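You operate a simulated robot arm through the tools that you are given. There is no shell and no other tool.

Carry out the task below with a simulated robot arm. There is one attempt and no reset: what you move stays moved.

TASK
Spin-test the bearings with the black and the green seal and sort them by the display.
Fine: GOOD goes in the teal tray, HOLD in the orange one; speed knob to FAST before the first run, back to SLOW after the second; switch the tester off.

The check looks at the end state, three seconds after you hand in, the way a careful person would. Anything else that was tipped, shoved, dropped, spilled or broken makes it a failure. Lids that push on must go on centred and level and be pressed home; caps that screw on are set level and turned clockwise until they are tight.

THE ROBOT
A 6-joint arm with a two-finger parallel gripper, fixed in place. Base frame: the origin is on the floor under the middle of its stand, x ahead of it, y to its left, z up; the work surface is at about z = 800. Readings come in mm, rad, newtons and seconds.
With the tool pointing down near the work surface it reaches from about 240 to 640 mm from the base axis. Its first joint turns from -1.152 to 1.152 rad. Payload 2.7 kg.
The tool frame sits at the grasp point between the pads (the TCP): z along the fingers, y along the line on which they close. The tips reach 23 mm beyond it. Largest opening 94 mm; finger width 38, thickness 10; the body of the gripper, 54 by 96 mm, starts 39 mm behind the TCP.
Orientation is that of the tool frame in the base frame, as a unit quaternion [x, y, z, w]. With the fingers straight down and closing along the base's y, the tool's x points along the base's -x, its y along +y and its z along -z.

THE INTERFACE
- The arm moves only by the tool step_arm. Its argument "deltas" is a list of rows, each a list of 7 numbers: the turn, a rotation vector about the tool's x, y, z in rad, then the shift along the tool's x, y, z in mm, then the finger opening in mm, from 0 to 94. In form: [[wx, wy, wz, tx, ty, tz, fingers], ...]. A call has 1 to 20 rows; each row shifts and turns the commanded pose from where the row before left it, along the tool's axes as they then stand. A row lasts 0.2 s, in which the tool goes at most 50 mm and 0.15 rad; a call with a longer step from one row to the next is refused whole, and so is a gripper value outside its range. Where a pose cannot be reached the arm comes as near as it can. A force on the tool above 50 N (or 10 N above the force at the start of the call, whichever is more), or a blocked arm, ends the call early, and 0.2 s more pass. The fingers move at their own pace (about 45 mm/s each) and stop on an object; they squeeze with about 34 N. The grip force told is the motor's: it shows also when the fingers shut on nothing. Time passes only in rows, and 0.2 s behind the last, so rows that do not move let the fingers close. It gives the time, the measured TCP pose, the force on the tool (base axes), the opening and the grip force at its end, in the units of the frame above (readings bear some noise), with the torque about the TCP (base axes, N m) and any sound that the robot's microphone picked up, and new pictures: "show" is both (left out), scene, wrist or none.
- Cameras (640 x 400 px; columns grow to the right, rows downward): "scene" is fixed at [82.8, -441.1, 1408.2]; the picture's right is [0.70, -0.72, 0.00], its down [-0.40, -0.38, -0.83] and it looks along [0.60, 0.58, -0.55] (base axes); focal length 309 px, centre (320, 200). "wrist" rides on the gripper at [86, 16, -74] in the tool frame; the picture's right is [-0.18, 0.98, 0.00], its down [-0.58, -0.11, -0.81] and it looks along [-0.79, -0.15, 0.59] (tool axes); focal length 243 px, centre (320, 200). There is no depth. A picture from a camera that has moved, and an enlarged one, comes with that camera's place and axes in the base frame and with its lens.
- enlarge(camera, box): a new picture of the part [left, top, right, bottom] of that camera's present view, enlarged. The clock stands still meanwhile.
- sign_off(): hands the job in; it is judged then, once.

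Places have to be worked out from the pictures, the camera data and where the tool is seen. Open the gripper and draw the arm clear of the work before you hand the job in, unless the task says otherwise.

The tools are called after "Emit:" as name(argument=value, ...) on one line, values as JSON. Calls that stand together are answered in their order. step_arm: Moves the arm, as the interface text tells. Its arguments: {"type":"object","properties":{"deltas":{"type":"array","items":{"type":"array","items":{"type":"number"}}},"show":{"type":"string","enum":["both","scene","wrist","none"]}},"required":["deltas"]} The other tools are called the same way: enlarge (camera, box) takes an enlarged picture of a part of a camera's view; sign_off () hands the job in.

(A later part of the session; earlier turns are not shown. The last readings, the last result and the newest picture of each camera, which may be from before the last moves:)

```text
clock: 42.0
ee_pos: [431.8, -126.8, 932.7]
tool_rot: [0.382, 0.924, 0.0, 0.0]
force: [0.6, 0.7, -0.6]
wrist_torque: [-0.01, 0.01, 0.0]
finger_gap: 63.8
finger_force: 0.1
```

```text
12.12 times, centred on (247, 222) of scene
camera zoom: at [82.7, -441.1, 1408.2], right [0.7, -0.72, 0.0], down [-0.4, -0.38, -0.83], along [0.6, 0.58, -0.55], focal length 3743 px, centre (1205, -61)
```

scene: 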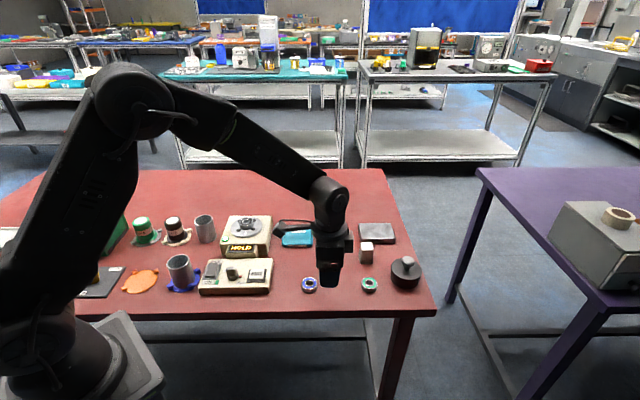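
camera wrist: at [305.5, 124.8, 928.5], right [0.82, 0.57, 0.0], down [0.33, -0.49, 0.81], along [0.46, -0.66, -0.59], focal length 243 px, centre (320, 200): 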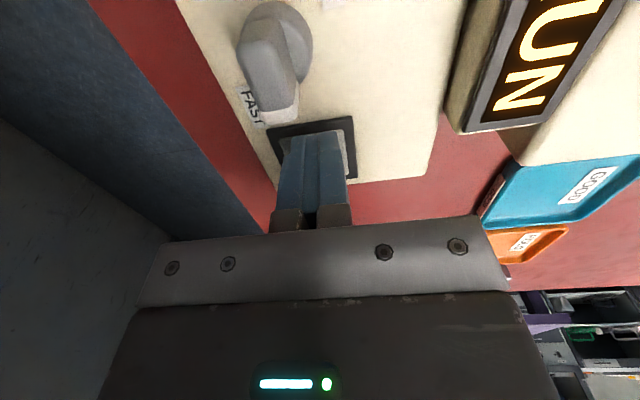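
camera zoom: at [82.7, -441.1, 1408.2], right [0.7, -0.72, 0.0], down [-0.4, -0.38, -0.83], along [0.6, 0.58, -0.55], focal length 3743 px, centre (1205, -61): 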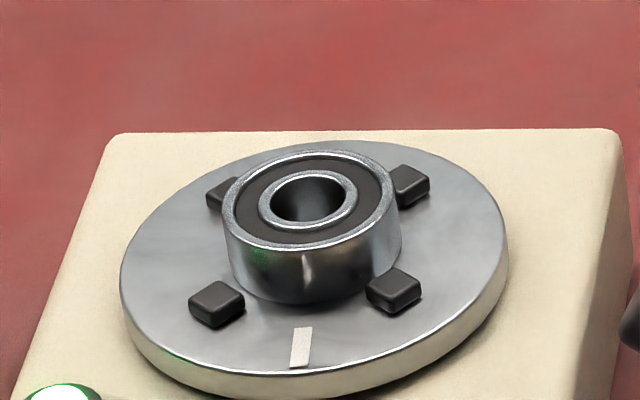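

The result is steady: HOLD for black, so it goes in the orange tray. The dogs now stand at about 5° off the base axes, so yaw -40° puts the fingers between them. I'll go back over the platter to pick the bearing up.

Emit:
step_arm(deltas=[[0, 0, 0, 28.1, 29.4, 0, 60], [0, 0, 0, 28.1, 29.4, 0, 60], [0, 0, 0, 28.1, 29.4, 0, 60], [0, 0, 0, 28.1, 29.4, 0, 60], [0, 0, 0, 28.1, 29.4, 0, 60], [0, 0, 0, 28.1, 29.4, 0, 60], [0, 0, 0, 28.1, 29.4, 0, 60], [0, 0, 0, 28.1, 29.4, 0, 60], [0, 0, -0.084, 0, 0, 0, 60], [0, 0, 0, 0, 0, 0, 60], [0, 0, 0, 0, 0, 0, 60]], show="wrist")

Emit:
enlarge(camera="wrist", box=[230, 0, 410, 150])

```text
clock: 44.4
ee_pos: [437.4, 194.3, 935.4]
tool_rot: [0.343, 0.939, 0.0, 0.001]
force: [-0.8, -0.2, -0.9]
wrist_torque: [0.02, 0.01, 0.03]
finger_gap: 59.9
finger_force: 0.1
camera wrist: at [380.6, 264.4, 1009.5], right [0.77, 0.63, 0.0], down [0.37, -0.46, 0.81], along [0.51, -0.62, -0.59], focal length 243 px, centre (320, 200)
```

wrist: 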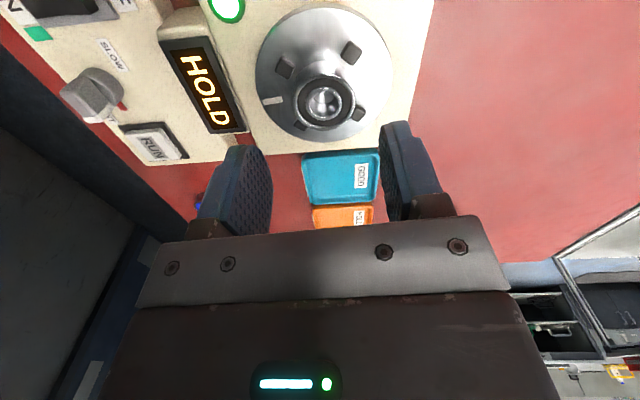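

```text
2.67 times, centred on (320, 75) of wrist
camera zoom: at [380.6, 264.4, 1009.5], right [0.77, 0.63, 0.0], down [0.37, -0.46, 0.81], along [0.51, -0.62, -0.59], focal length 647 px, centre (320, 533)
```

zoom: 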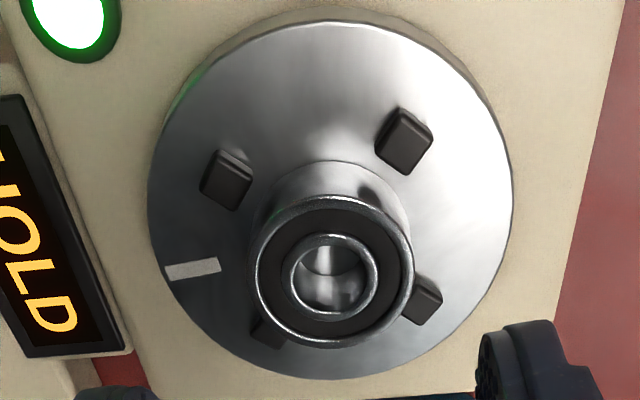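

The dogs are now square with the fingers. The bearing centre is about 2.3 mm along the tool's +y from the TCP. I'll correct and descend to just above the dogs.

Emit:
step_arm(deltas=[[0, 0, 0, -0.3, 2.3, 10, 60], [0, 0, 0, 0, 0, 20, 60], [0, 0, 0, 0, 0, 15, 60], [0, 0, 0, 0, 0, 0, 60], [0, 0, 0, 0, 0, 0, 60]], show="wrist")

Emit:
enlarge(camera="wrist", box=[240, 50, 400, 190])

Emit:
enlarge(camera="scene", box=[215, 195, 279, 243])

```text
clock: 45.6
ee_pos: [439.9, 197.0, 889.2]
tool_rot: [0.342, 0.94, 0.0, 0.0]
force: [0.6, 1.4, -0.2]
wrist_torque: [0.02, 0.0, -0.01]
finger_gap: 60.1
finger_force: 0.0
camera wrist: at [383.3, 266.2, 964.1], right [0.77, 0.63, 0.0], down [0.37, -0.46, 0.81], along [0.51, -0.62, -0.59], focal length 243 px, centre (320, 200)
```

wrist: 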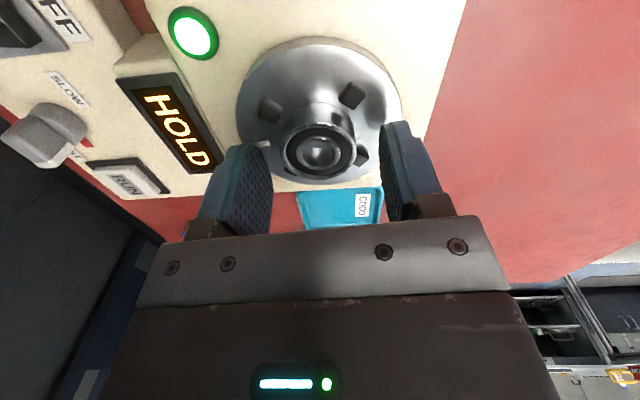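

```text
2.86 times, centred on (320, 120) of wrist
camera zoom: at [383.3, 266.2, 964.1], right [0.77, 0.63, 0.0], down [0.37, -0.46, 0.81], along [0.51, -0.62, -0.59], focal length 693 px, centre (320, 429)
```

zoom: 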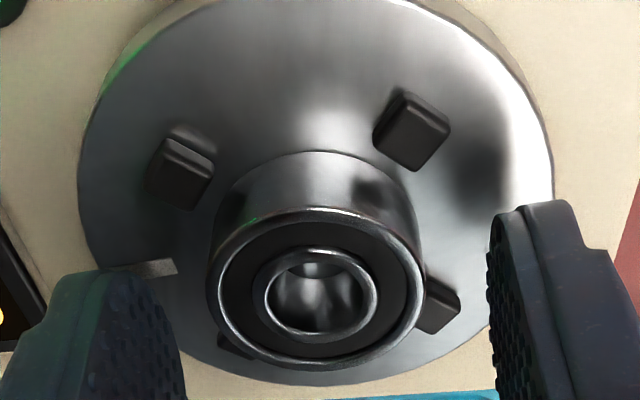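

```text
8.33 times, centred on (247, 219) of scene
camera zoom: at [82.8, -441.1, 1408.2], right [0.7, -0.72, 0.0], down [-0.4, -0.38, -0.83], along [0.6, 0.58, -0.55], focal length 2574 px, centre (928, 42)
```

zoom: 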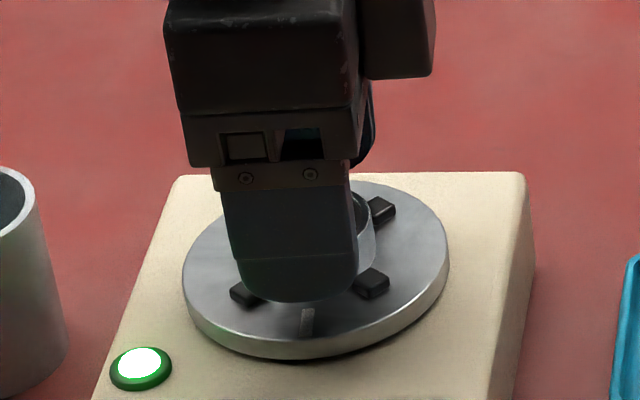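

The bearing is about 1 mm toward the tool's -y. I'll correct that and lower a few millimetres with the fingers open, watching for contact with the dogs.

Emit:
step_arm(deltas=[[0, 0, 0, -0.4, -1.1, 2, 60], [0, 0, 0, 0, 0, 2, 60], [0, 0, 0, 0, 0, 2, 60], [0, 0, 0, 0, 0, 1.5, 60], [0, 0, 0, 0, 0, 0, 60]], show="none")

Emit:
enlarge(camera="wrist", box=[240, 50, 400, 190])

Emit:
enlarge(camera="scene", box=[225, 205, 269, 238])

```text
clock: 46.8
ee_pos: [438.4, 197.1, 881.6]
tool_rot: [0.343, 0.939, 0.001, 0.001]
force: [0.4, -0.5, -0.5]
wrist_torque: [0.01, 0.0, 0.02]
finger_gap: 60.1
finger_force: 0.0
```

```text
2.86 times, centred on (320, 120) of wrist
camera zoom: at [382.0, 265.8, 955.9], right [0.77, 0.63, 0.0], down [0.37, -0.46, 0.81], along [0.51, -0.62, -0.59], focal length 693 px, centre (320, 429)
```

zoom: 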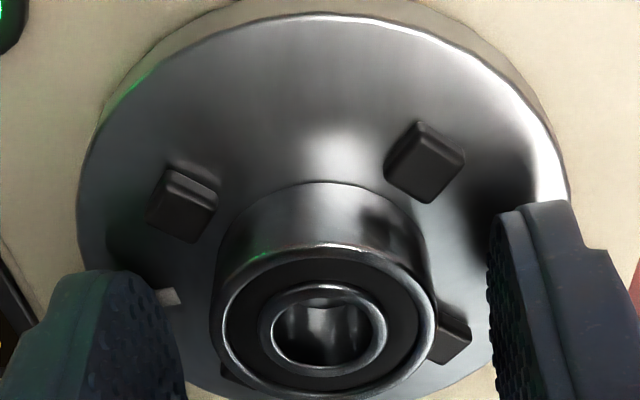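

```text
12.12 times, centred on (247, 222) of scene
camera zoom: at [82.8, -441.1, 1408.2], right [0.7, -0.72, 0.0], down [-0.4, -0.38, -0.83], along [0.6, 0.58, -0.55], focal length 3743 px, centre (1205, -61)
```

zoom: 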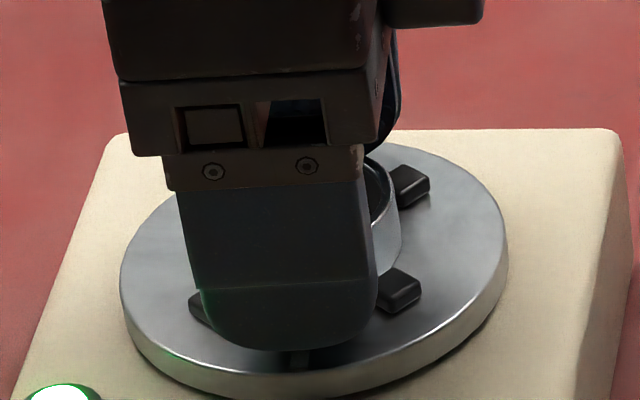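

There is no contact at z=881.6, and the bearing is centred between the pads. I'll close on it.

Emit:
step_arm(deltas=[[0, 0, 0, 0, 0, 0, 48], [0, 0, 0, 0, 0, 0, 36], [0, 0, 0, 0, 0, 0, 30], [0, 0, 0, 0, 0, 0, 30], [0, 0, 0, 0, 0, 0, 30]], show="wrist")

Emit:
enlarge(camera="wrist", box=[240, 50, 400, 190])

```text
clock: 48.0
ee_pos: [438.5, 197.7, 881.6]
tool_rot: [0.344, 0.939, 0.001, 0.0]
force: [-1.7, 12.9, -4.9]
wrist_torque: [0.84, -0.23, 0.02]
finger_gap: 51.8
finger_force: 44.9
camera wrist: at [381.9, 266.6, 956.1], right [0.77, 0.63, 0.0], down [0.37, -0.46, 0.81], along [0.51, -0.62, -0.59], focal length 243 px, centre (320, 200)
```

wrist: 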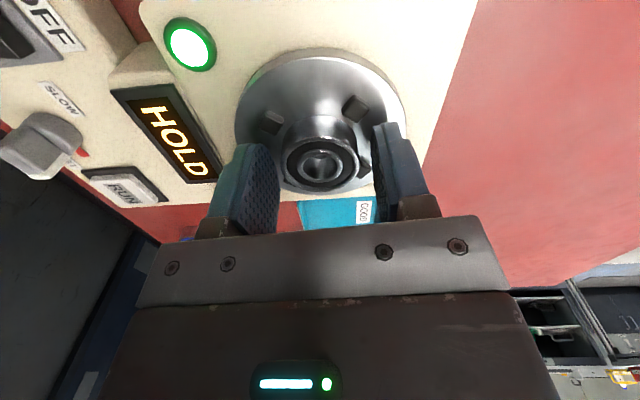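

```text
2.86 times, centred on (320, 120) of wrist
camera zoom: at [381.9, 266.6, 956.1], right [0.77, 0.63, 0.0], down [0.37, -0.46, 0.81], along [0.51, -0.62, -0.59], focal length 693 px, centre (320, 429)
```

zoom: 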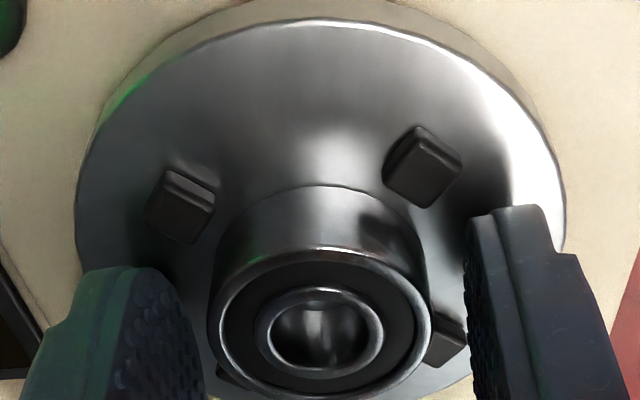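

The fingers stopped at 51.8 mm, so the tips are blocked by the dogs and the dog tops must be near z=860. I'll open, rise about 3 mm, and close again above them.

Emit:
step_arm(deltas=[[0, 0, 0, 0, 0, 0, 60], [0, 0, 0, 0, 0, -3, 60], [0, 0, 0, 0, 0, 0, 60], [0, 0, 0, 0, 0, 0, 60]], show="none")

Emit:
step_arm(deltas=[[0, 0, 0, 0, 0, 0, 48], [0, 0, 0, 0, 0, 0, 36], [0, 0, 0, 0, 0, 0, 30], [0, 0, 0, 0, 0, 0, 30], [0, 0, 0, 0, 0, 0, 30]], show="wrist")

Emit:
enlarge(camera="wrist", box=[240, 50, 400, 190])

```text
clock: 49.0
ee_pos: [439.6, 196.7, 883.3]
tool_rot: [0.343, 0.939, 0.0, 0.0]
force: [-0.7, -0.4, -0.8]
wrist_torque: [-0.04, 0.0, 0.0]
finger_gap: 59.9
finger_force: 0.0
```

```text
clock: 50.2
ee_pos: [439.1, 198.1, 883.1]
tool_rot: [0.343, 0.939, -0.001, 0.0]
force: [-0.1, -1.3, -0.5]
wrist_torque: [-0.01, 0.0, -0.01]
finger_gap: 38.4
finger_force: 34.1
camera wrist: at [382.4, 266.0, 958.8], right [0.77, 0.63, 0.0], down [0.37, -0.46, 0.81], along [0.51, -0.62, -0.59], focal length 243 px, centre (320, 200)
```

wrist: 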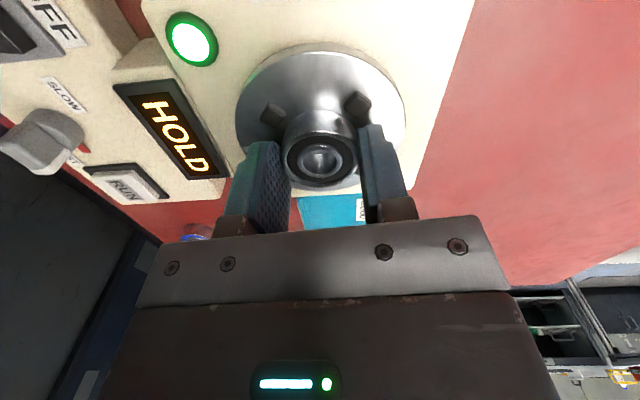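

```text
2.86 times, centred on (320, 120) of wrist
camera zoom: at [382.4, 266.0, 958.8], right [0.77, 0.63, 0.0], down [0.37, -0.46, 0.81], along [0.51, -0.62, -0.59], focal length 693 px, centre (320, 429)
```

zoom: 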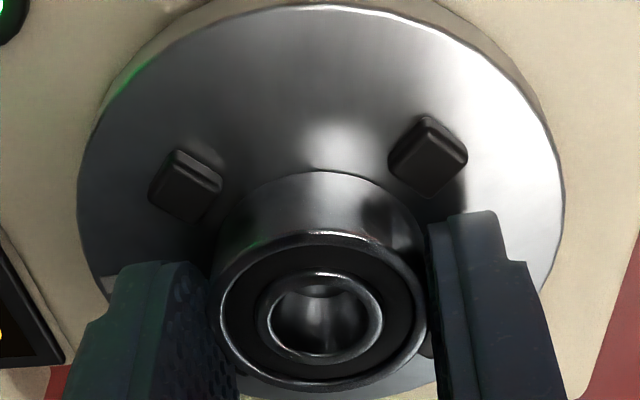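

Gripped this time (gap 38.4, 34 N, no side load). I'll lift and check that the bearing came along.

Emit:
step_arm(deltas=[[0, 0, 0, 0, 0, -10, 30], [0, 0, 0, 0, 0, -20, 30], [0, 0, 0, 0, 0, -30, 30], [0, 0, 0, 0, 0, 0, 30]], show="both")

Emit:
enlarge(camera="wrist", box=[220, 0, 420, 200])

Emit:
enlarge(camera="scene", box=[270, 205, 430, 300])

```text
clock: 51.2
ee_pos: [438.9, 197.8, 943.7]
tool_rot: [0.343, 0.939, 0.0, 0.0]
force: [-0.5, 0.4, -0.8]
wrist_torque: [-0.01, 0.02, 0.01]
finger_gap: 38.5
finger_force: 34.4
camera wrist: at [382.1, 265.8, 1019.1], right [0.77, 0.63, 0.0], down [0.37, -0.46, 0.81], along [0.51, -0.62, -0.59], focal length 243 px, centre (320, 200)
```

scene: 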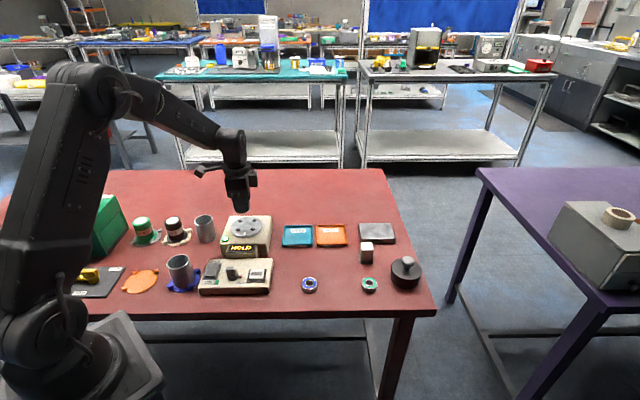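
wrist: 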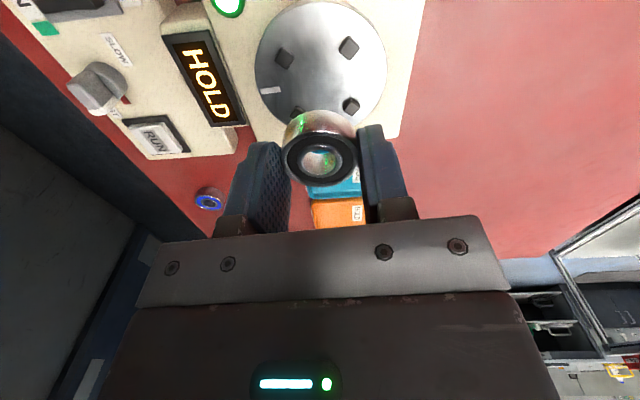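

```text
2.00 times, centred on (320, 100) of wrist
camera zoom: at [382.1, 265.8, 1019.1], right [0.77, 0.63, 0.0], down [0.37, -0.46, 0.81], along [0.51, -0.62, -0.59], focal length 485 px, centre (320, 400)
```

zoom: 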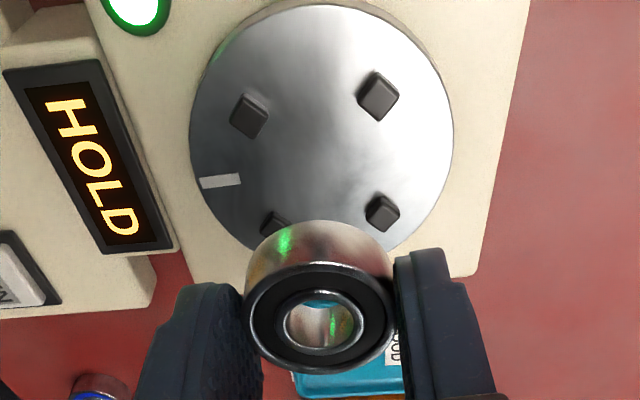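

```text
4.00 times, centred on (350, 252) of scene
camera zoom: at [82.8, -441.1, 1408.2], right [0.7, -0.72, 0.0], down [-0.4, -0.38, -0.83], along [0.6, 0.58, -0.55], focal length 1235 px, centre (200, -10)
```

zoom: 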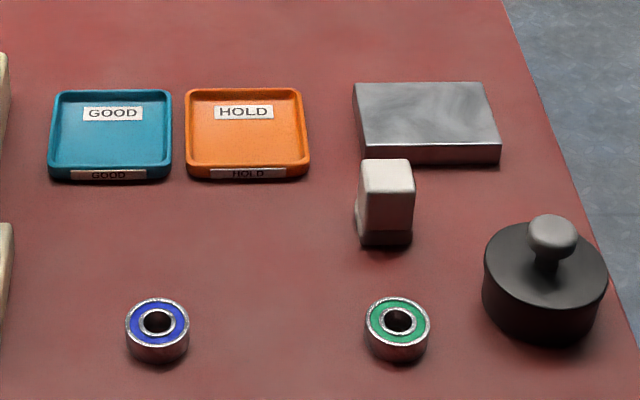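

The bearing is held securely. I'll carry it toward the orange HOLD tray at about (615,34) and look from above.

Emit:
step_arm(deltas=[[0, 0, 0, -38, -3.6, 0, 30], [0, 0, 0, -38, -3.6, 0, 30], [0, 0, 0, -38, -3.6, 0, 30], [0, 0, 0, -38, -3.6, 0, 30], [0, 0, 0, -38, -3.6, 0, 30], [0, 0, 0, -38, -3.6, 0, 30], [0, 0, 0, 0, 0, 0, 30]], show="both")

Emit:
enlarge(camera="wrist", box=[200, 0, 440, 200])

```text
clock: 52.8
ee_pos: [598.7, 34.3, 943.8]
tool_rot: [0.342, 0.94, 0.0, 0.0]
force: [-1.3, 0.0, -0.6]
wrist_torque: [0.02, -0.01, -0.01]
finger_gap: 38.5
finger_force: 34.0
camera wrist: at [543.5, 102.1, 1018.5], right [0.77, 0.63, 0.0], down [0.37, -0.46, 0.81], along [0.51, -0.62, -0.59], focal length 243 px, centre (320, 200)
```

scene: 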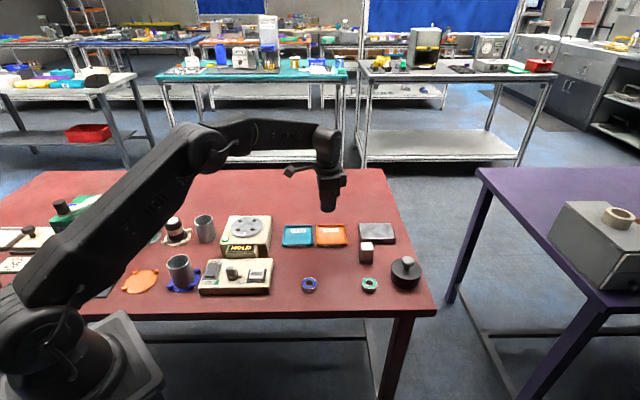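
wrist: 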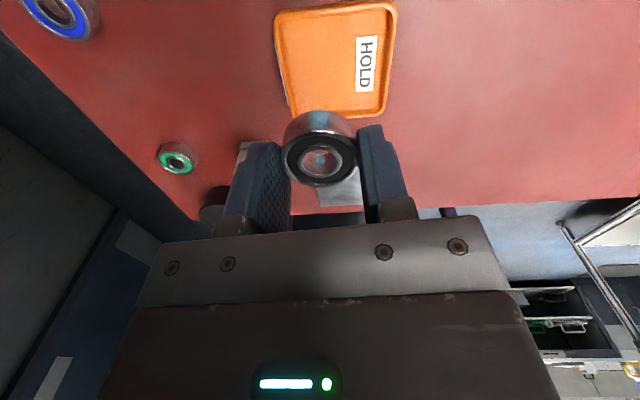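

```text
2.00 times, centred on (320, 100) of wrist
camera zoom: at [543.5, 102.1, 1018.5], right [0.77, 0.63, 0.0], down [0.37, -0.46, 0.81], along [0.51, -0.62, -0.59], focal length 485 px, centre (320, 400)
```

zoom: 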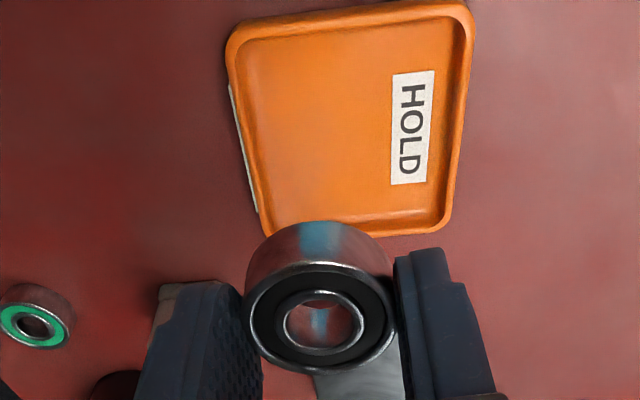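

The orange tray centre is about (-15.5,+9) in tool axes from the TCP, that is (616,31) in base. I'll shift over it and lower to just above the tray floor.

Emit:
step_arm(deltas=[[0, 0, 0, -15.5, 9, 10, 30], [0, 0, 0, 0, 0, 35, 30], [0, 0, 0, 0, 0, 35, 30], [0, 0, 0, 0, 0, 18, 30], [0, 0, 0, 0, 0, 0, 30]], show="both")

Emit:
enlarge(camera="wrist", box=[200, 40, 440, 200])

Emit:
enlarge(camera="scene", box=[270, 180, 410, 270])

```text
clock: 54.0
ee_pos: [617.3, 31.3, 845.2]
tool_rot: [0.342, 0.94, -0.001, 0.001]
force: [-0.7, 0.3, -1.2]
wrist_torque: [0.01, 0.01, -0.03]
finger_gap: 38.5
finger_force: 33.9
camera wrist: at [561.3, 99.8, 919.8], right [0.77, 0.63, 0.0], down [0.37, -0.46, 0.81], along [0.51, -0.62, -0.59], focal length 243 px, centre (320, 200)
```

scene: 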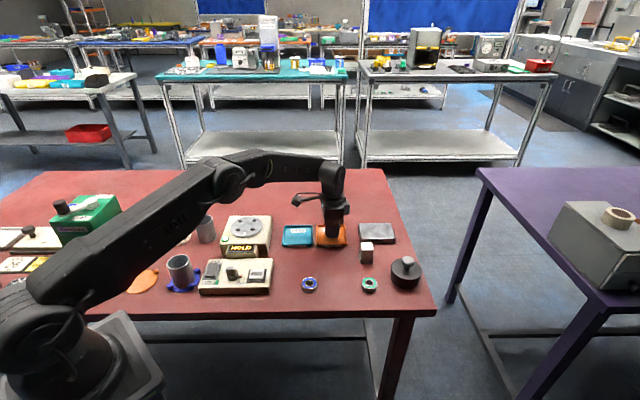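
wrist: 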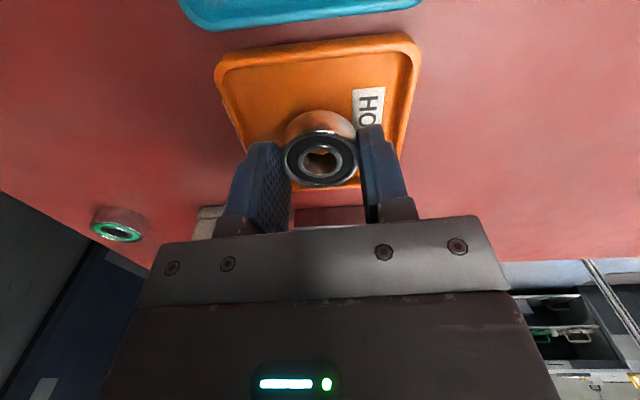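

```text
2.50 times, centred on (320, 120) of wrist
camera zoom: at [561.3, 99.8, 919.8], right [0.77, 0.63, 0.0], down [0.37, -0.46, 0.81], along [0.51, -0.62, -0.59], focal length 606 px, centre (320, 400)
```

zoom: 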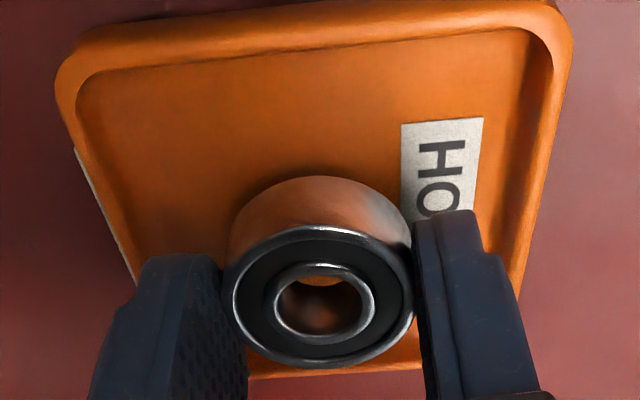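

```text
4.44 times, centred on (340, 225) of scene
camera zoom: at [82.8, -441.1, 1408.2], right [0.7, -0.72, 0.0], down [-0.4, -0.38, -0.83], along [0.6, 0.58, -0.55], focal length 1372 px, centre (231, 89)
```

zoom: 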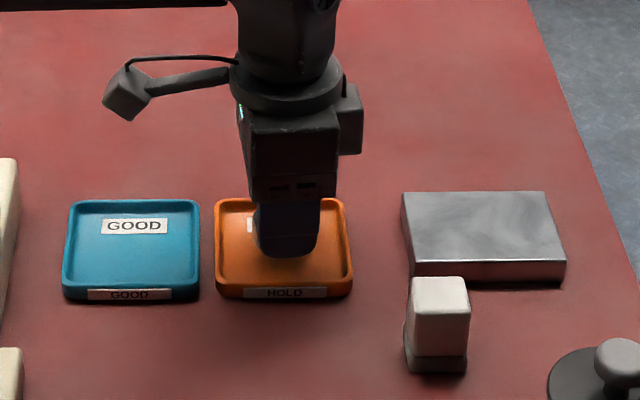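

The bearing is over the middle of the orange tray, about 12 mm above the floor. I'll lower gently to contact.

Emit:
step_arm(deltas=[[0, 0, 0, 0, 0, 4, 30], [0, 0, 0, 0, 0, 3, 30], [0, 0, 0, 0, 0, 1.5, 30], [0, 0, 0, 0, 0, 1.5, 30], [0, 0, 0, 0, 0, 0, 30]], show="none")

```text
clock: 55.2
ee_pos: [616.4, 29.9, 836.1]
tool_rot: [0.343, 0.94, 0.0, 0.0]
force: [-0.7, -0.3, -0.5]
wrist_torque: [-0.01, 0.01, -0.01]
finger_gap: 38.6
finger_force: 33.2
```

No contact yet at 836.1, so I'll continue in 1 mm steps.

Emit:
step_arm(deltas=[[0, 0, 0, 0, 0, 1, 30], [0, 0, 0, 0, 0, 1, 30], [0, 0, 0, 0, 0, 1, 30], [0, 0, 0, 0, 0, 0, 30]], show="none")

```text
clock: 56.2
ee_pos: [616.6, 31.3, 834.2]
tool_rot: [0.343, 0.939, 0.0, 0.002]
force: [-0.4, 2.2, 1.9]
wrist_torque: [0.07, 0.06, -0.01]
finger_gap: 38.3
finger_force: 34.0
```

Light contact: the bearing is on the tray floor. I'll release with a small opening and rise straight up.

Emit:
step_arm(deltas=[[0, 0, 0, 0, 0, 0, 42], [0, 0, 0, 0, 0, 0, 48], [0, 0, 0, 0, 0, 0, 48], [0, 0, 0, 0, 0, -10, 48], [0, 0, 0, 0, 0, -30, 48], [0, 0, 0, 0, 0, -45, 48], [0, 0, 0, 0, 0, -25, 60]], show="both")

Emit:
enlarge(camera="scene", box=[270, 180, 410, 270])

Emit:
enlarge(camera="wrist", box=[200, 0, 440, 200])

```text
clock: 57.8
ee_pos: [616.7, 31.0, 943.3]
tool_rot: [0.342, 0.94, 0.0, 0.0]
force: [0.2, 0.3, 0.8]
wrist_torque: [0.01, 0.0, 0.01]
finger_gap: 60.1
finger_force: 0.0
camera wrist: at [560.5, 99.2, 1018.4], right [0.77, 0.63, 0.0], down [0.37, -0.46, 0.81], along [0.51, -0.62, -0.59], focal length 243 px, centre (320, 200)
```

scene: 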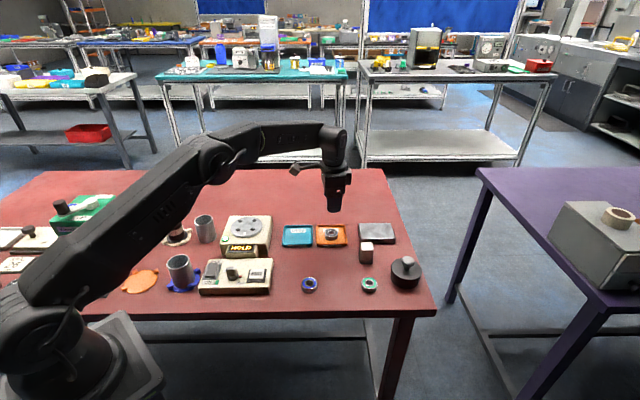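
wrist: 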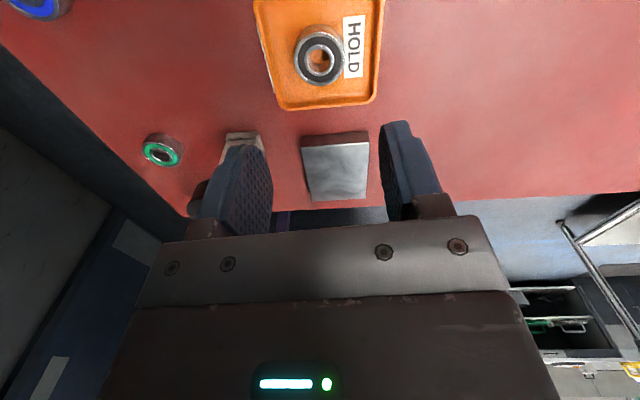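

```text
4.44 times, centred on (340, 225) of scene
camera zoom: at [82.7, -441.1, 1408.2], right [0.7, -0.72, 0.0], down [-0.4, -0.38, -0.83], along [0.6, 0.58, -0.55], focal length 1372 px, centre (231, 89)
```

zoom: 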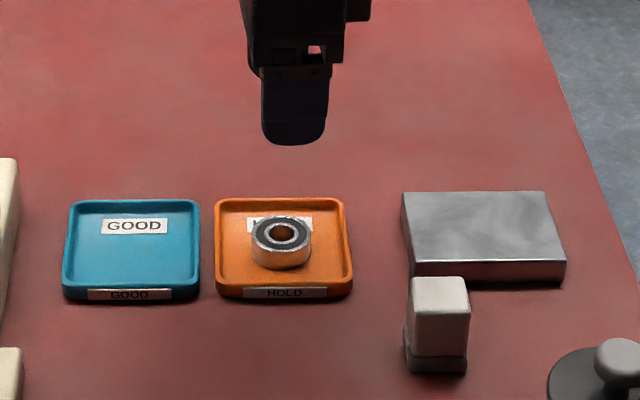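

```text
2.00 times, centred on (320, 100) of wrist
camera zoom: at [560.5, 99.2, 1018.4], right [0.77, 0.63, 0.0], down [0.37, -0.46, 0.81], along [0.51, -0.62, -0.59], focal length 485 px, centre (320, 400)
```

zoom: 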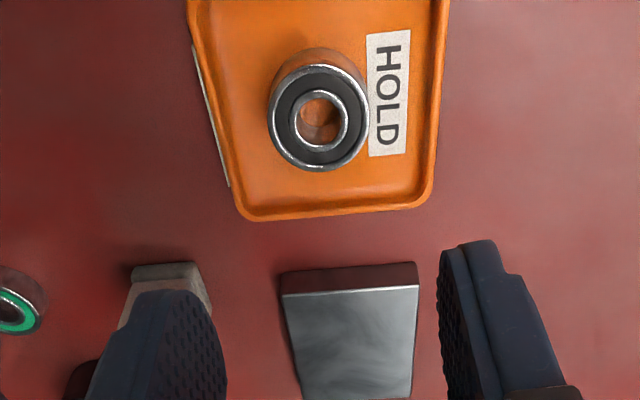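

The black bearing sits flat in the orange tray. Next is the green bearing at about (543,-164). I'll move above it, keeping yaw -40° since the dogs are aligned to that.

Emit:
step_arm(deltas=[[0, 0, 0, -13.8, -39.4, 0, 64], [0, 0, 0, -13.8, -39.4, 0, 64], [0, 0, 0, -13.8, -39.4, 0, 64], [0, 0, 0, -13.8, -39.4, 0, 64], [0, 0, 0, -13.7, -39.2, 0, 64], [0, 0, 0, 0, 0, 25, 64], [0, 0, 0, 0, 0, 25, 64], [0, 0, 0, 0, 0, 0, 64]], show="wrist")

Emit:
enlarge(camera="wrist", box=[200, 20, 440, 200])

Emit:
enlarge(camera="scene", box=[270, 205, 430, 300])

```text
clock: 59.6
ee_pos: [541.1, -163.4, 893.4]
tool_rot: [0.343, 0.94, 0.0, 0.0]
force: [0.0, -0.5, -0.5]
wrist_torque: [0.02, 0.05, -0.05]
finger_gap: 64.1
finger_force: 0.1
camera wrist: at [484.8, -95.0, 967.6], right [0.77, 0.63, 0.0], down [0.37, -0.46, 0.81], along [0.51, -0.62, -0.59], focal length 243 px, centre (320, 200)
```

wrist: 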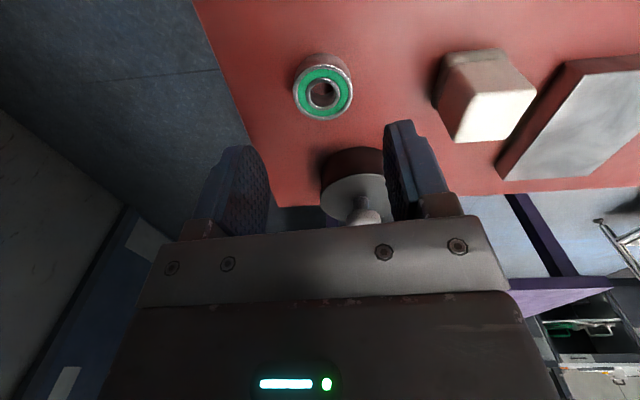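

```text
2.22 times, centred on (320, 110) of wrist
camera zoom: at [484.8, -95.0, 967.6], right [0.77, 0.63, 0.0], down [0.37, -0.46, 0.81], along [0.51, -0.62, -0.59], focal length 539 px, centre (320, 400)
```

zoom: 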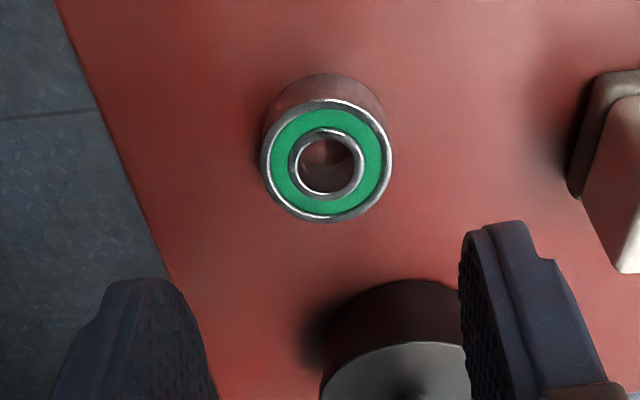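

```text
4.00 times, centred on (350, 252) of scene
camera zoom: at [82.7, -441.1, 1408.2], right [0.7, -0.72, 0.0], down [-0.4, -0.38, -0.83], along [0.6, 0.58, -0.55], focal length 1235 px, centre (200, -10)
```

zoom: 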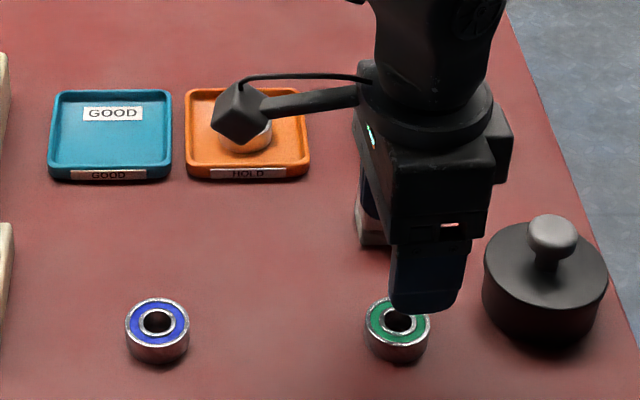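

The green bearing is nearly below the TCP, about 1.5 mm along the tool's +y. I'll align, go down to z≈830, and grip.

Emit:
step_arm(deltas=[[0, 0, 0, -0.4, 1.4, 20, 64], [0, 0, 0, 0, 0, 22, 64], [0, 0, 0, 0, 0, 14, 64], [0, 0, 0, 0, 0, 7.4, 64], [0, 0, 0, 0, 0, 0, 64]], show="wrist")

Emit:
enlarge(camera="wrist", box=[200, 60, 440, 210])

```text
clock: 60.8
ee_pos: [542.5, -162.9, 829.6]
tool_rot: [0.342, 0.94, 0.0, 0.0]
force: [-0.2, 0.7, -0.2]
wrist_torque: [0.03, -0.05, 0.01]
finger_gap: 64.0
finger_force: 0.0
camera wrist: at [486.7, -94.2, 904.4], right [0.77, 0.63, 0.0], down [0.37, -0.46, 0.81], along [0.51, -0.62, -0.59], focal length 243 px, centre (320, 200)
```

wrist: 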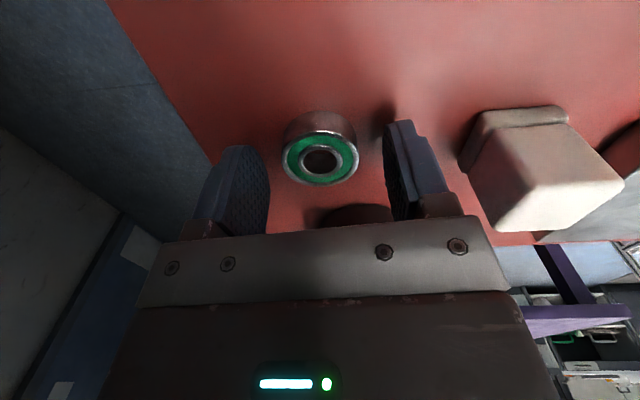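

```text
2.67 times, centred on (320, 135) of wrist
camera zoom: at [486.7, -94.2, 904.4], right [0.77, 0.63, 0.0], down [0.37, -0.46, 0.81], along [0.51, -0.62, -0.59], focal length 647 px, centre (320, 373)
```

zoom: 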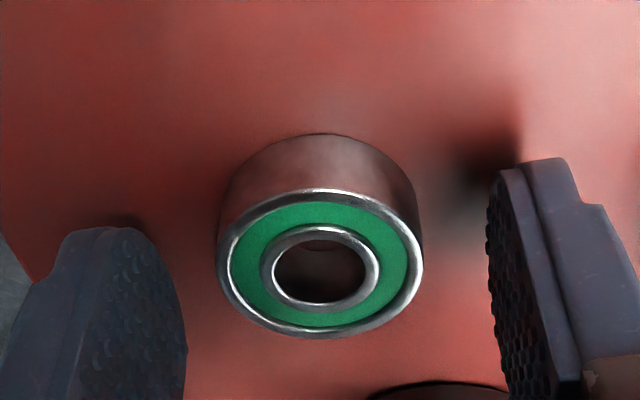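

The bearing is centred between the pads within 1 mm. I'll close on it.

Emit:
step_arm(deltas=[[0, 0, 0, 0.5, 0, 0, 48], [0, 0, 0, 0, 0, 0, 36], [0, 0, 0, 0, 0, 0, 30], [0, 0, 0, 0, 0, 0, 30], [0, 0, 0, 0, 0, 0, 30]], show="none")

```text
clock: 62.0
ee_pos: [541.7, -162.6, 830.0]
tool_rot: [0.342, 0.94, 0.0, 0.001]
force: [-0.2, 1.3, 0.4]
wrist_torque: [0.0, -0.02, 0.04]
finger_gap: 38.2
finger_force: 33.4
```

Gripped at gap 38.2. I'll lift and carry it to above the platter.

Emit:
step_arm(deltas=[[0, 0, 0, 0, 0, -20, 30], [0, 0, 0, 0, 0, -40, 30], [0, 0, 0, 0, 0, -45, 30], [0, 0, 0, 34.6, 23.3, -5, 30], [0, 0, 0, 34.6, 23.3, 0, 30], [0, 0, 0, 34.6, 23.3, 0, 30], [0, 0, 0, 34.6, 23.3, 0, 30], [0, 0, 0, 34.6, 23.3, 0, 30], [0, 0, 0, 34.6, 23.3, 0, 30], [0, 0, 0, 34.6, 23.3, 0, 30], [0, 0, 0, 34.6, 23.3, 0, 30], [0, 0, 0, 34.6, 23.3, 0, 30], [0, 0, 0, 0, 0, 0, 30], [0, 0, 0, 0, 0, 0, 30]], show="both")

Emit:
enlarge(camera="wrist", box=[220, 0, 420, 200])

Emit:
enlarge(camera="scene", box=[215, 180, 279, 243])

```text
clock: 65.0
ee_pos: [440.0, 198.5, 942.4]
tool_rot: [0.343, 0.939, 0.0, 0.0]
force: [-0.1, -0.4, -0.6]
wrist_torque: [0.04, -0.01, 0.0]
finger_gap: 38.4
finger_force: 33.8
camera wrist: at [383.4, 267.2, 1017.2], right [0.77, 0.63, 0.0], down [0.37, -0.46, 0.81], along [0.51, -0.62, -0.59], focal length 243 px, centre (320, 200)
```

scene: 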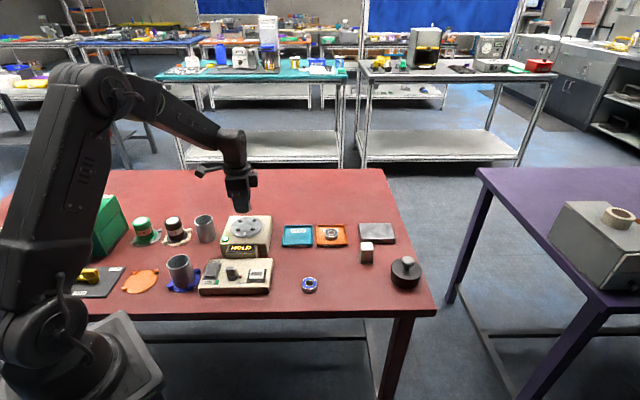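
wrist: 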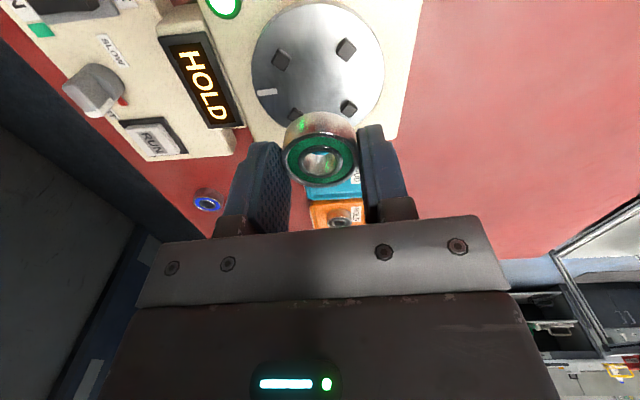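

```text
2.00 times, centred on (320, 100) of wrist
camera zoom: at [383.4, 267.2, 1017.2], right [0.77, 0.63, 0.0], down [0.37, -0.46, 0.81], along [0.51, -0.62, -0.59], focal length 485 px, centre (320, 400)
```

zoom: 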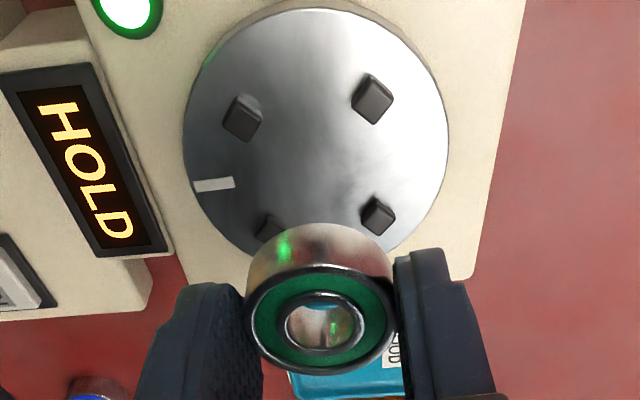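

```text
6.35 times, centred on (247, 212) of scene
camera zoom: at [82.8, -441.0, 1408.2], right [0.7, -0.72, 0.0], down [-0.4, -0.38, -0.83], along [0.6, 0.58, -0.55], focal length 1961 px, centre (784, 127)
```

zoom: 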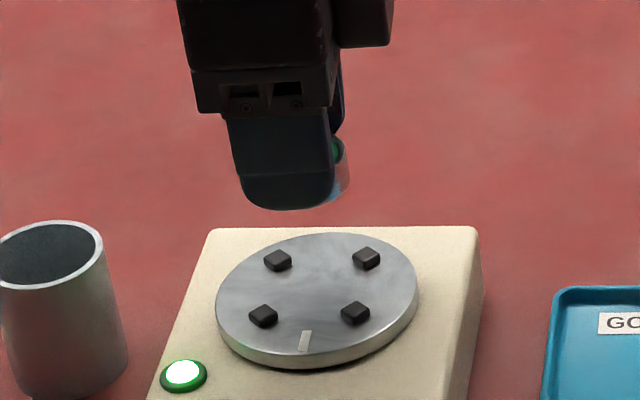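

Compared with the reference view from when the black bearing was lifted off centre, the TCP is about 1.8 mm too far in +y and about 0.8 mm short in +x. I'll correct and descend to just above the dogs.

Emit:
step_arm(deltas=[[0, 0, 0, 0.8, -1.8, 10, 30], [0, 0, 0, 0, 0, 25, 30], [0, 0, 0, 0, 0, 14, 30], [0, 0, 0, 0, 0, 0, 30], [0, 0, 0, 0, 0, 0, 30]], show="wrist")

Emit:
enlarge(camera="wrist", box=[240, 50, 400, 190])

Emit:
enlarge(camera="scene", box=[225, 205, 269, 238])

```text
clock: 66.2
ee_pos: [437.8, 195.5, 892.5]
tool_rot: [0.343, 0.939, 0.0, 0.0]
force: [-0.3, 0.4, -0.1]
wrist_torque: [0.0, 0.02, -0.03]
finger_gap: 38.6
finger_force: 33.9
camera wrist: at [380.6, 264.8, 966.8], right [0.77, 0.63, 0.0], down [0.37, -0.46, 0.81], along [0.51, -0.62, -0.59], focal length 243 px, centre (320, 200)
```

wrist: 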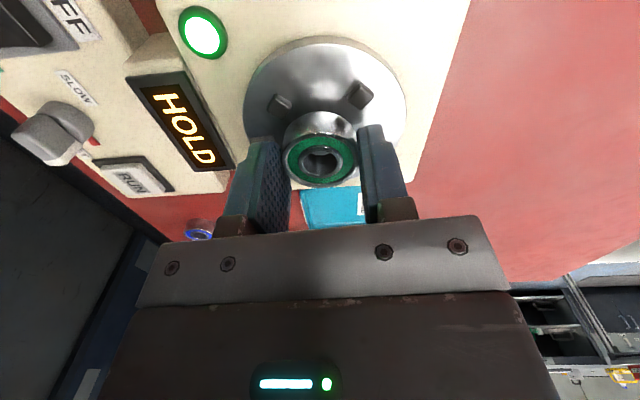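

```text
2.86 times, centred on (320, 120) of wrist
camera zoom: at [380.6, 264.8, 966.8], right [0.77, 0.63, 0.0], down [0.37, -0.46, 0.81], along [0.51, -0.62, -0.59], focal length 693 px, centre (320, 429)
```

zoom: 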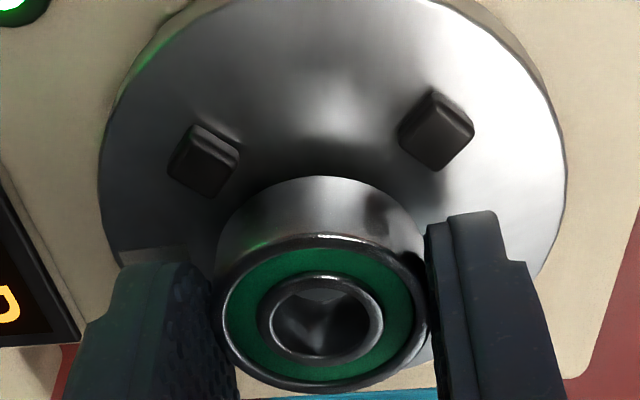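

```text
12.12 times, centred on (247, 222) of scene
camera zoom: at [82.8, -441.1, 1408.2], right [0.7, -0.72, 0.0], down [-0.4, -0.38, -0.83], along [0.6, 0.58, -0.55], focal length 3743 px, centre (1205, -61)
```

zoom: 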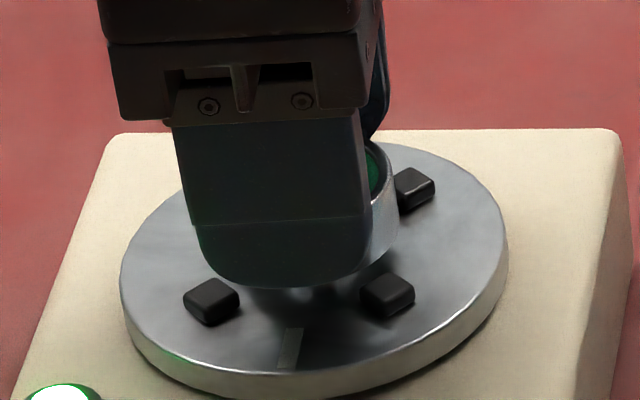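

At this height the platter centre sits about (+2.5,+2.3) mm from the bearing in tool axes, since the arm's tracking shifted while descending. I'll correct and re-check before the final lowering.

Emit:
step_arm(deltas=[[0, 0, 0, 2.5, 2.3, 0, 30], [0, 0, 0, 0, 0, 0, 30], [0, 0, 0, 0, 0, 0, 30]], show="none")

Emit:
enlarge(camera="wrist", box=[240, 50, 400, 190])

Emit:
enlarge(camera="scene", box=[225, 205, 269, 238])

```text
clock: 67.0
ee_pos: [437.3, 201.0, 890.9]
tool_rot: [0.343, 0.939, 0.0, -0.001]
force: [-0.5, -0.5, -1.1]
wrist_torque: [0.03, 0.0, 0.01]
finger_gap: 38.2
finger_force: 34.2
```

```text
2.86 times, centred on (320, 120) of wrist
camera zoom: at [380.8, 268.8, 966.7], right [0.77, 0.63, 0.0], down [0.37, -0.46, 0.81], along [0.51, -0.62, -0.59], focal length 693 px, centre (320, 429)
```

zoom: 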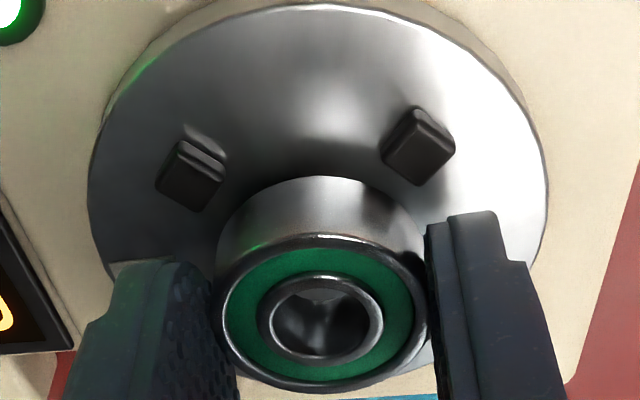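

```text
12.12 times, centred on (247, 222) of scene
camera zoom: at [82.8, -441.1, 1408.2], right [0.7, -0.72, 0.0], down [-0.4, -0.38, -0.83], along [0.6, 0.58, -0.55], focal length 3743 px, centre (1205, -61)
```

zoom: 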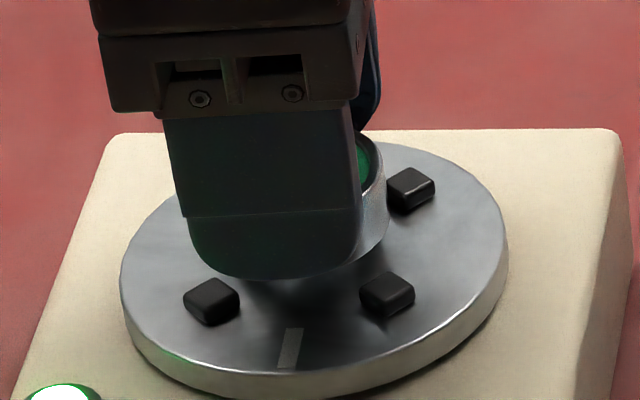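

Both views now show the bearing centred within about 1 mm. I'll lower gently to the seat.

Emit:
step_arm(deltas=[[0, 0, 0, 0.5, 0, 2.5, 30], [0, 0, 0, 0, 0, 2, 30], [0, 0, 0, 0, 0, 1.5, 30], [0, 0, 0, 0, 0, 0, 30]], show="none")

Emit:
enlarge(camera="scene", box=[225, 205, 269, 238])

```text
clock: 68.0
ee_pos: [437.0, 200.8, 886.4]
tool_rot: [0.343, 0.939, 0.0, 0.001]
force: [0.1, -0.8, -1.1]
wrist_torque: [0.0, -0.01, 0.01]
finger_gap: 38.2
finger_force: 34.3
```

```text
12.12 times, centred on (247, 222) of scene
camera zoom: at [82.8, -441.1, 1408.2], right [0.7, -0.72, 0.0], down [-0.4, -0.38, -0.83], along [0.6, 0.58, -0.55], focal length 3743 px, centre (1205, -61)
```

zoom: 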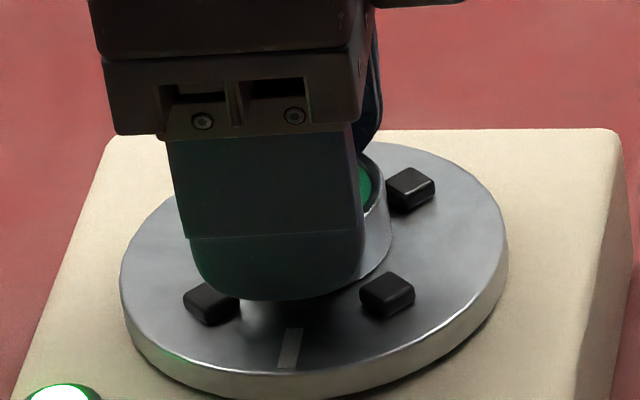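

There is no contact at 886.4, so I'll continue in 1 mm steps until light contact.

Emit:
step_arm(deltas=[[0, 0, 0, 0, 0, 1, 30], [0, 0, 0, 0, 0, 1, 30], [0, 0, 0, 0, 0, 0, 30]], show="none")

```text
clock: 68.8
ee_pos: [437.5, 200.2, 883.4]
tool_rot: [0.343, 0.939, 0.0, 0.001]
force: [-3.7, -1.8, 13.5]
wrist_torque: [-0.08, 0.24, 0.03]
finger_gap: 38.4
finger_force: 34.1
```

Contact is near the bearing centre (13 N), so it is seated on the platter. I'll ease up 1 mm, release, and rise.

Emit:
step_arm(deltas=[[0, 0, 0, 0, 0, -1, 30], [0, 0, 0, 0, 0, 0, 42], [0, 0, 0, 0, 0, 0, 48], [0, 0, 0, 0, 0, -3, 52], [0, 0, 0, 0, 0, -10, 56], [0, 0, 0, 0, 0, -30, 60], [0, 0, 0, 0, 0, -25, 60]], show="both")

Emit:
enlarge(camera="scene", box=[225, 205, 269, 238])

Emit:
enlarge(camera="wrist", box=[220, 0, 420, 150])

```text
clock: 70.4
ee_pos: [435.7, 198.4, 952.6]
tool_rot: [0.343, 0.94, 0.0, 0.0]
force: [-0.2, 0.9, 0.4]
wrist_torque: [-0.03, 0.01, -0.02]
finger_gap: 60.0
finger_force: 0.1
camera wrist: at [379.7, 267.3, 1027.4], right [0.77, 0.63, 0.0], down [0.37, -0.46, 0.81], along [0.51, -0.62, -0.59], focal length 243 px, centre (320, 200)
```

scene: 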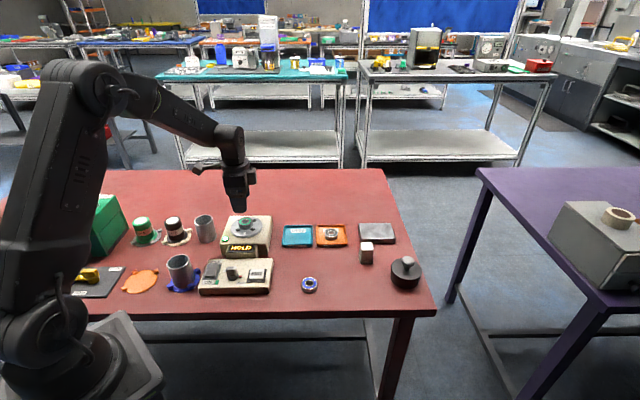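
wrist: 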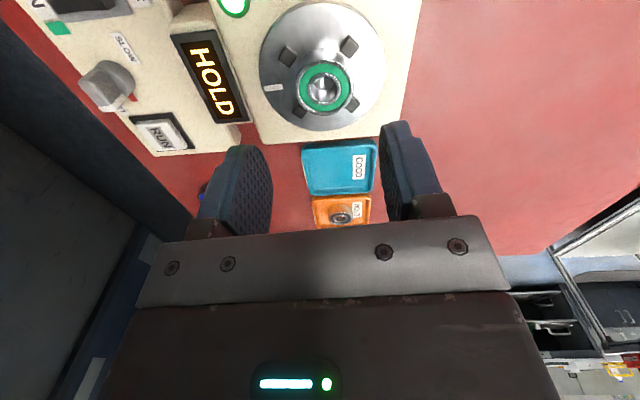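

```text
12.12 times, centred on (247, 222) of scene
camera zoom: at [82.7, -441.1, 1408.2], right [0.7, -0.72, 0.0], down [-0.4, -0.38, -0.83], along [0.6, 0.58, -0.55], focal length 3743 px, centre (1205, -61)
```

zoom: 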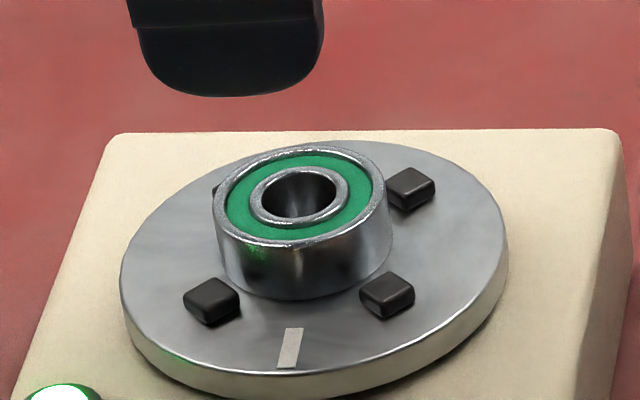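

```text
2.67 times, centred on (320, 75) of wrist
camera zoom: at [379.7, 267.3, 1027.4], right [0.77, 0.63, 0.0], down [0.37, -0.46, 0.81], along [0.51, -0.62, -0.59], focal length 647 px, centre (320, 533)
```

zoom: 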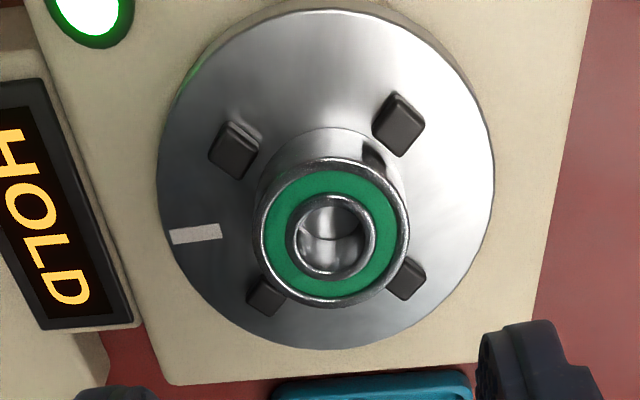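

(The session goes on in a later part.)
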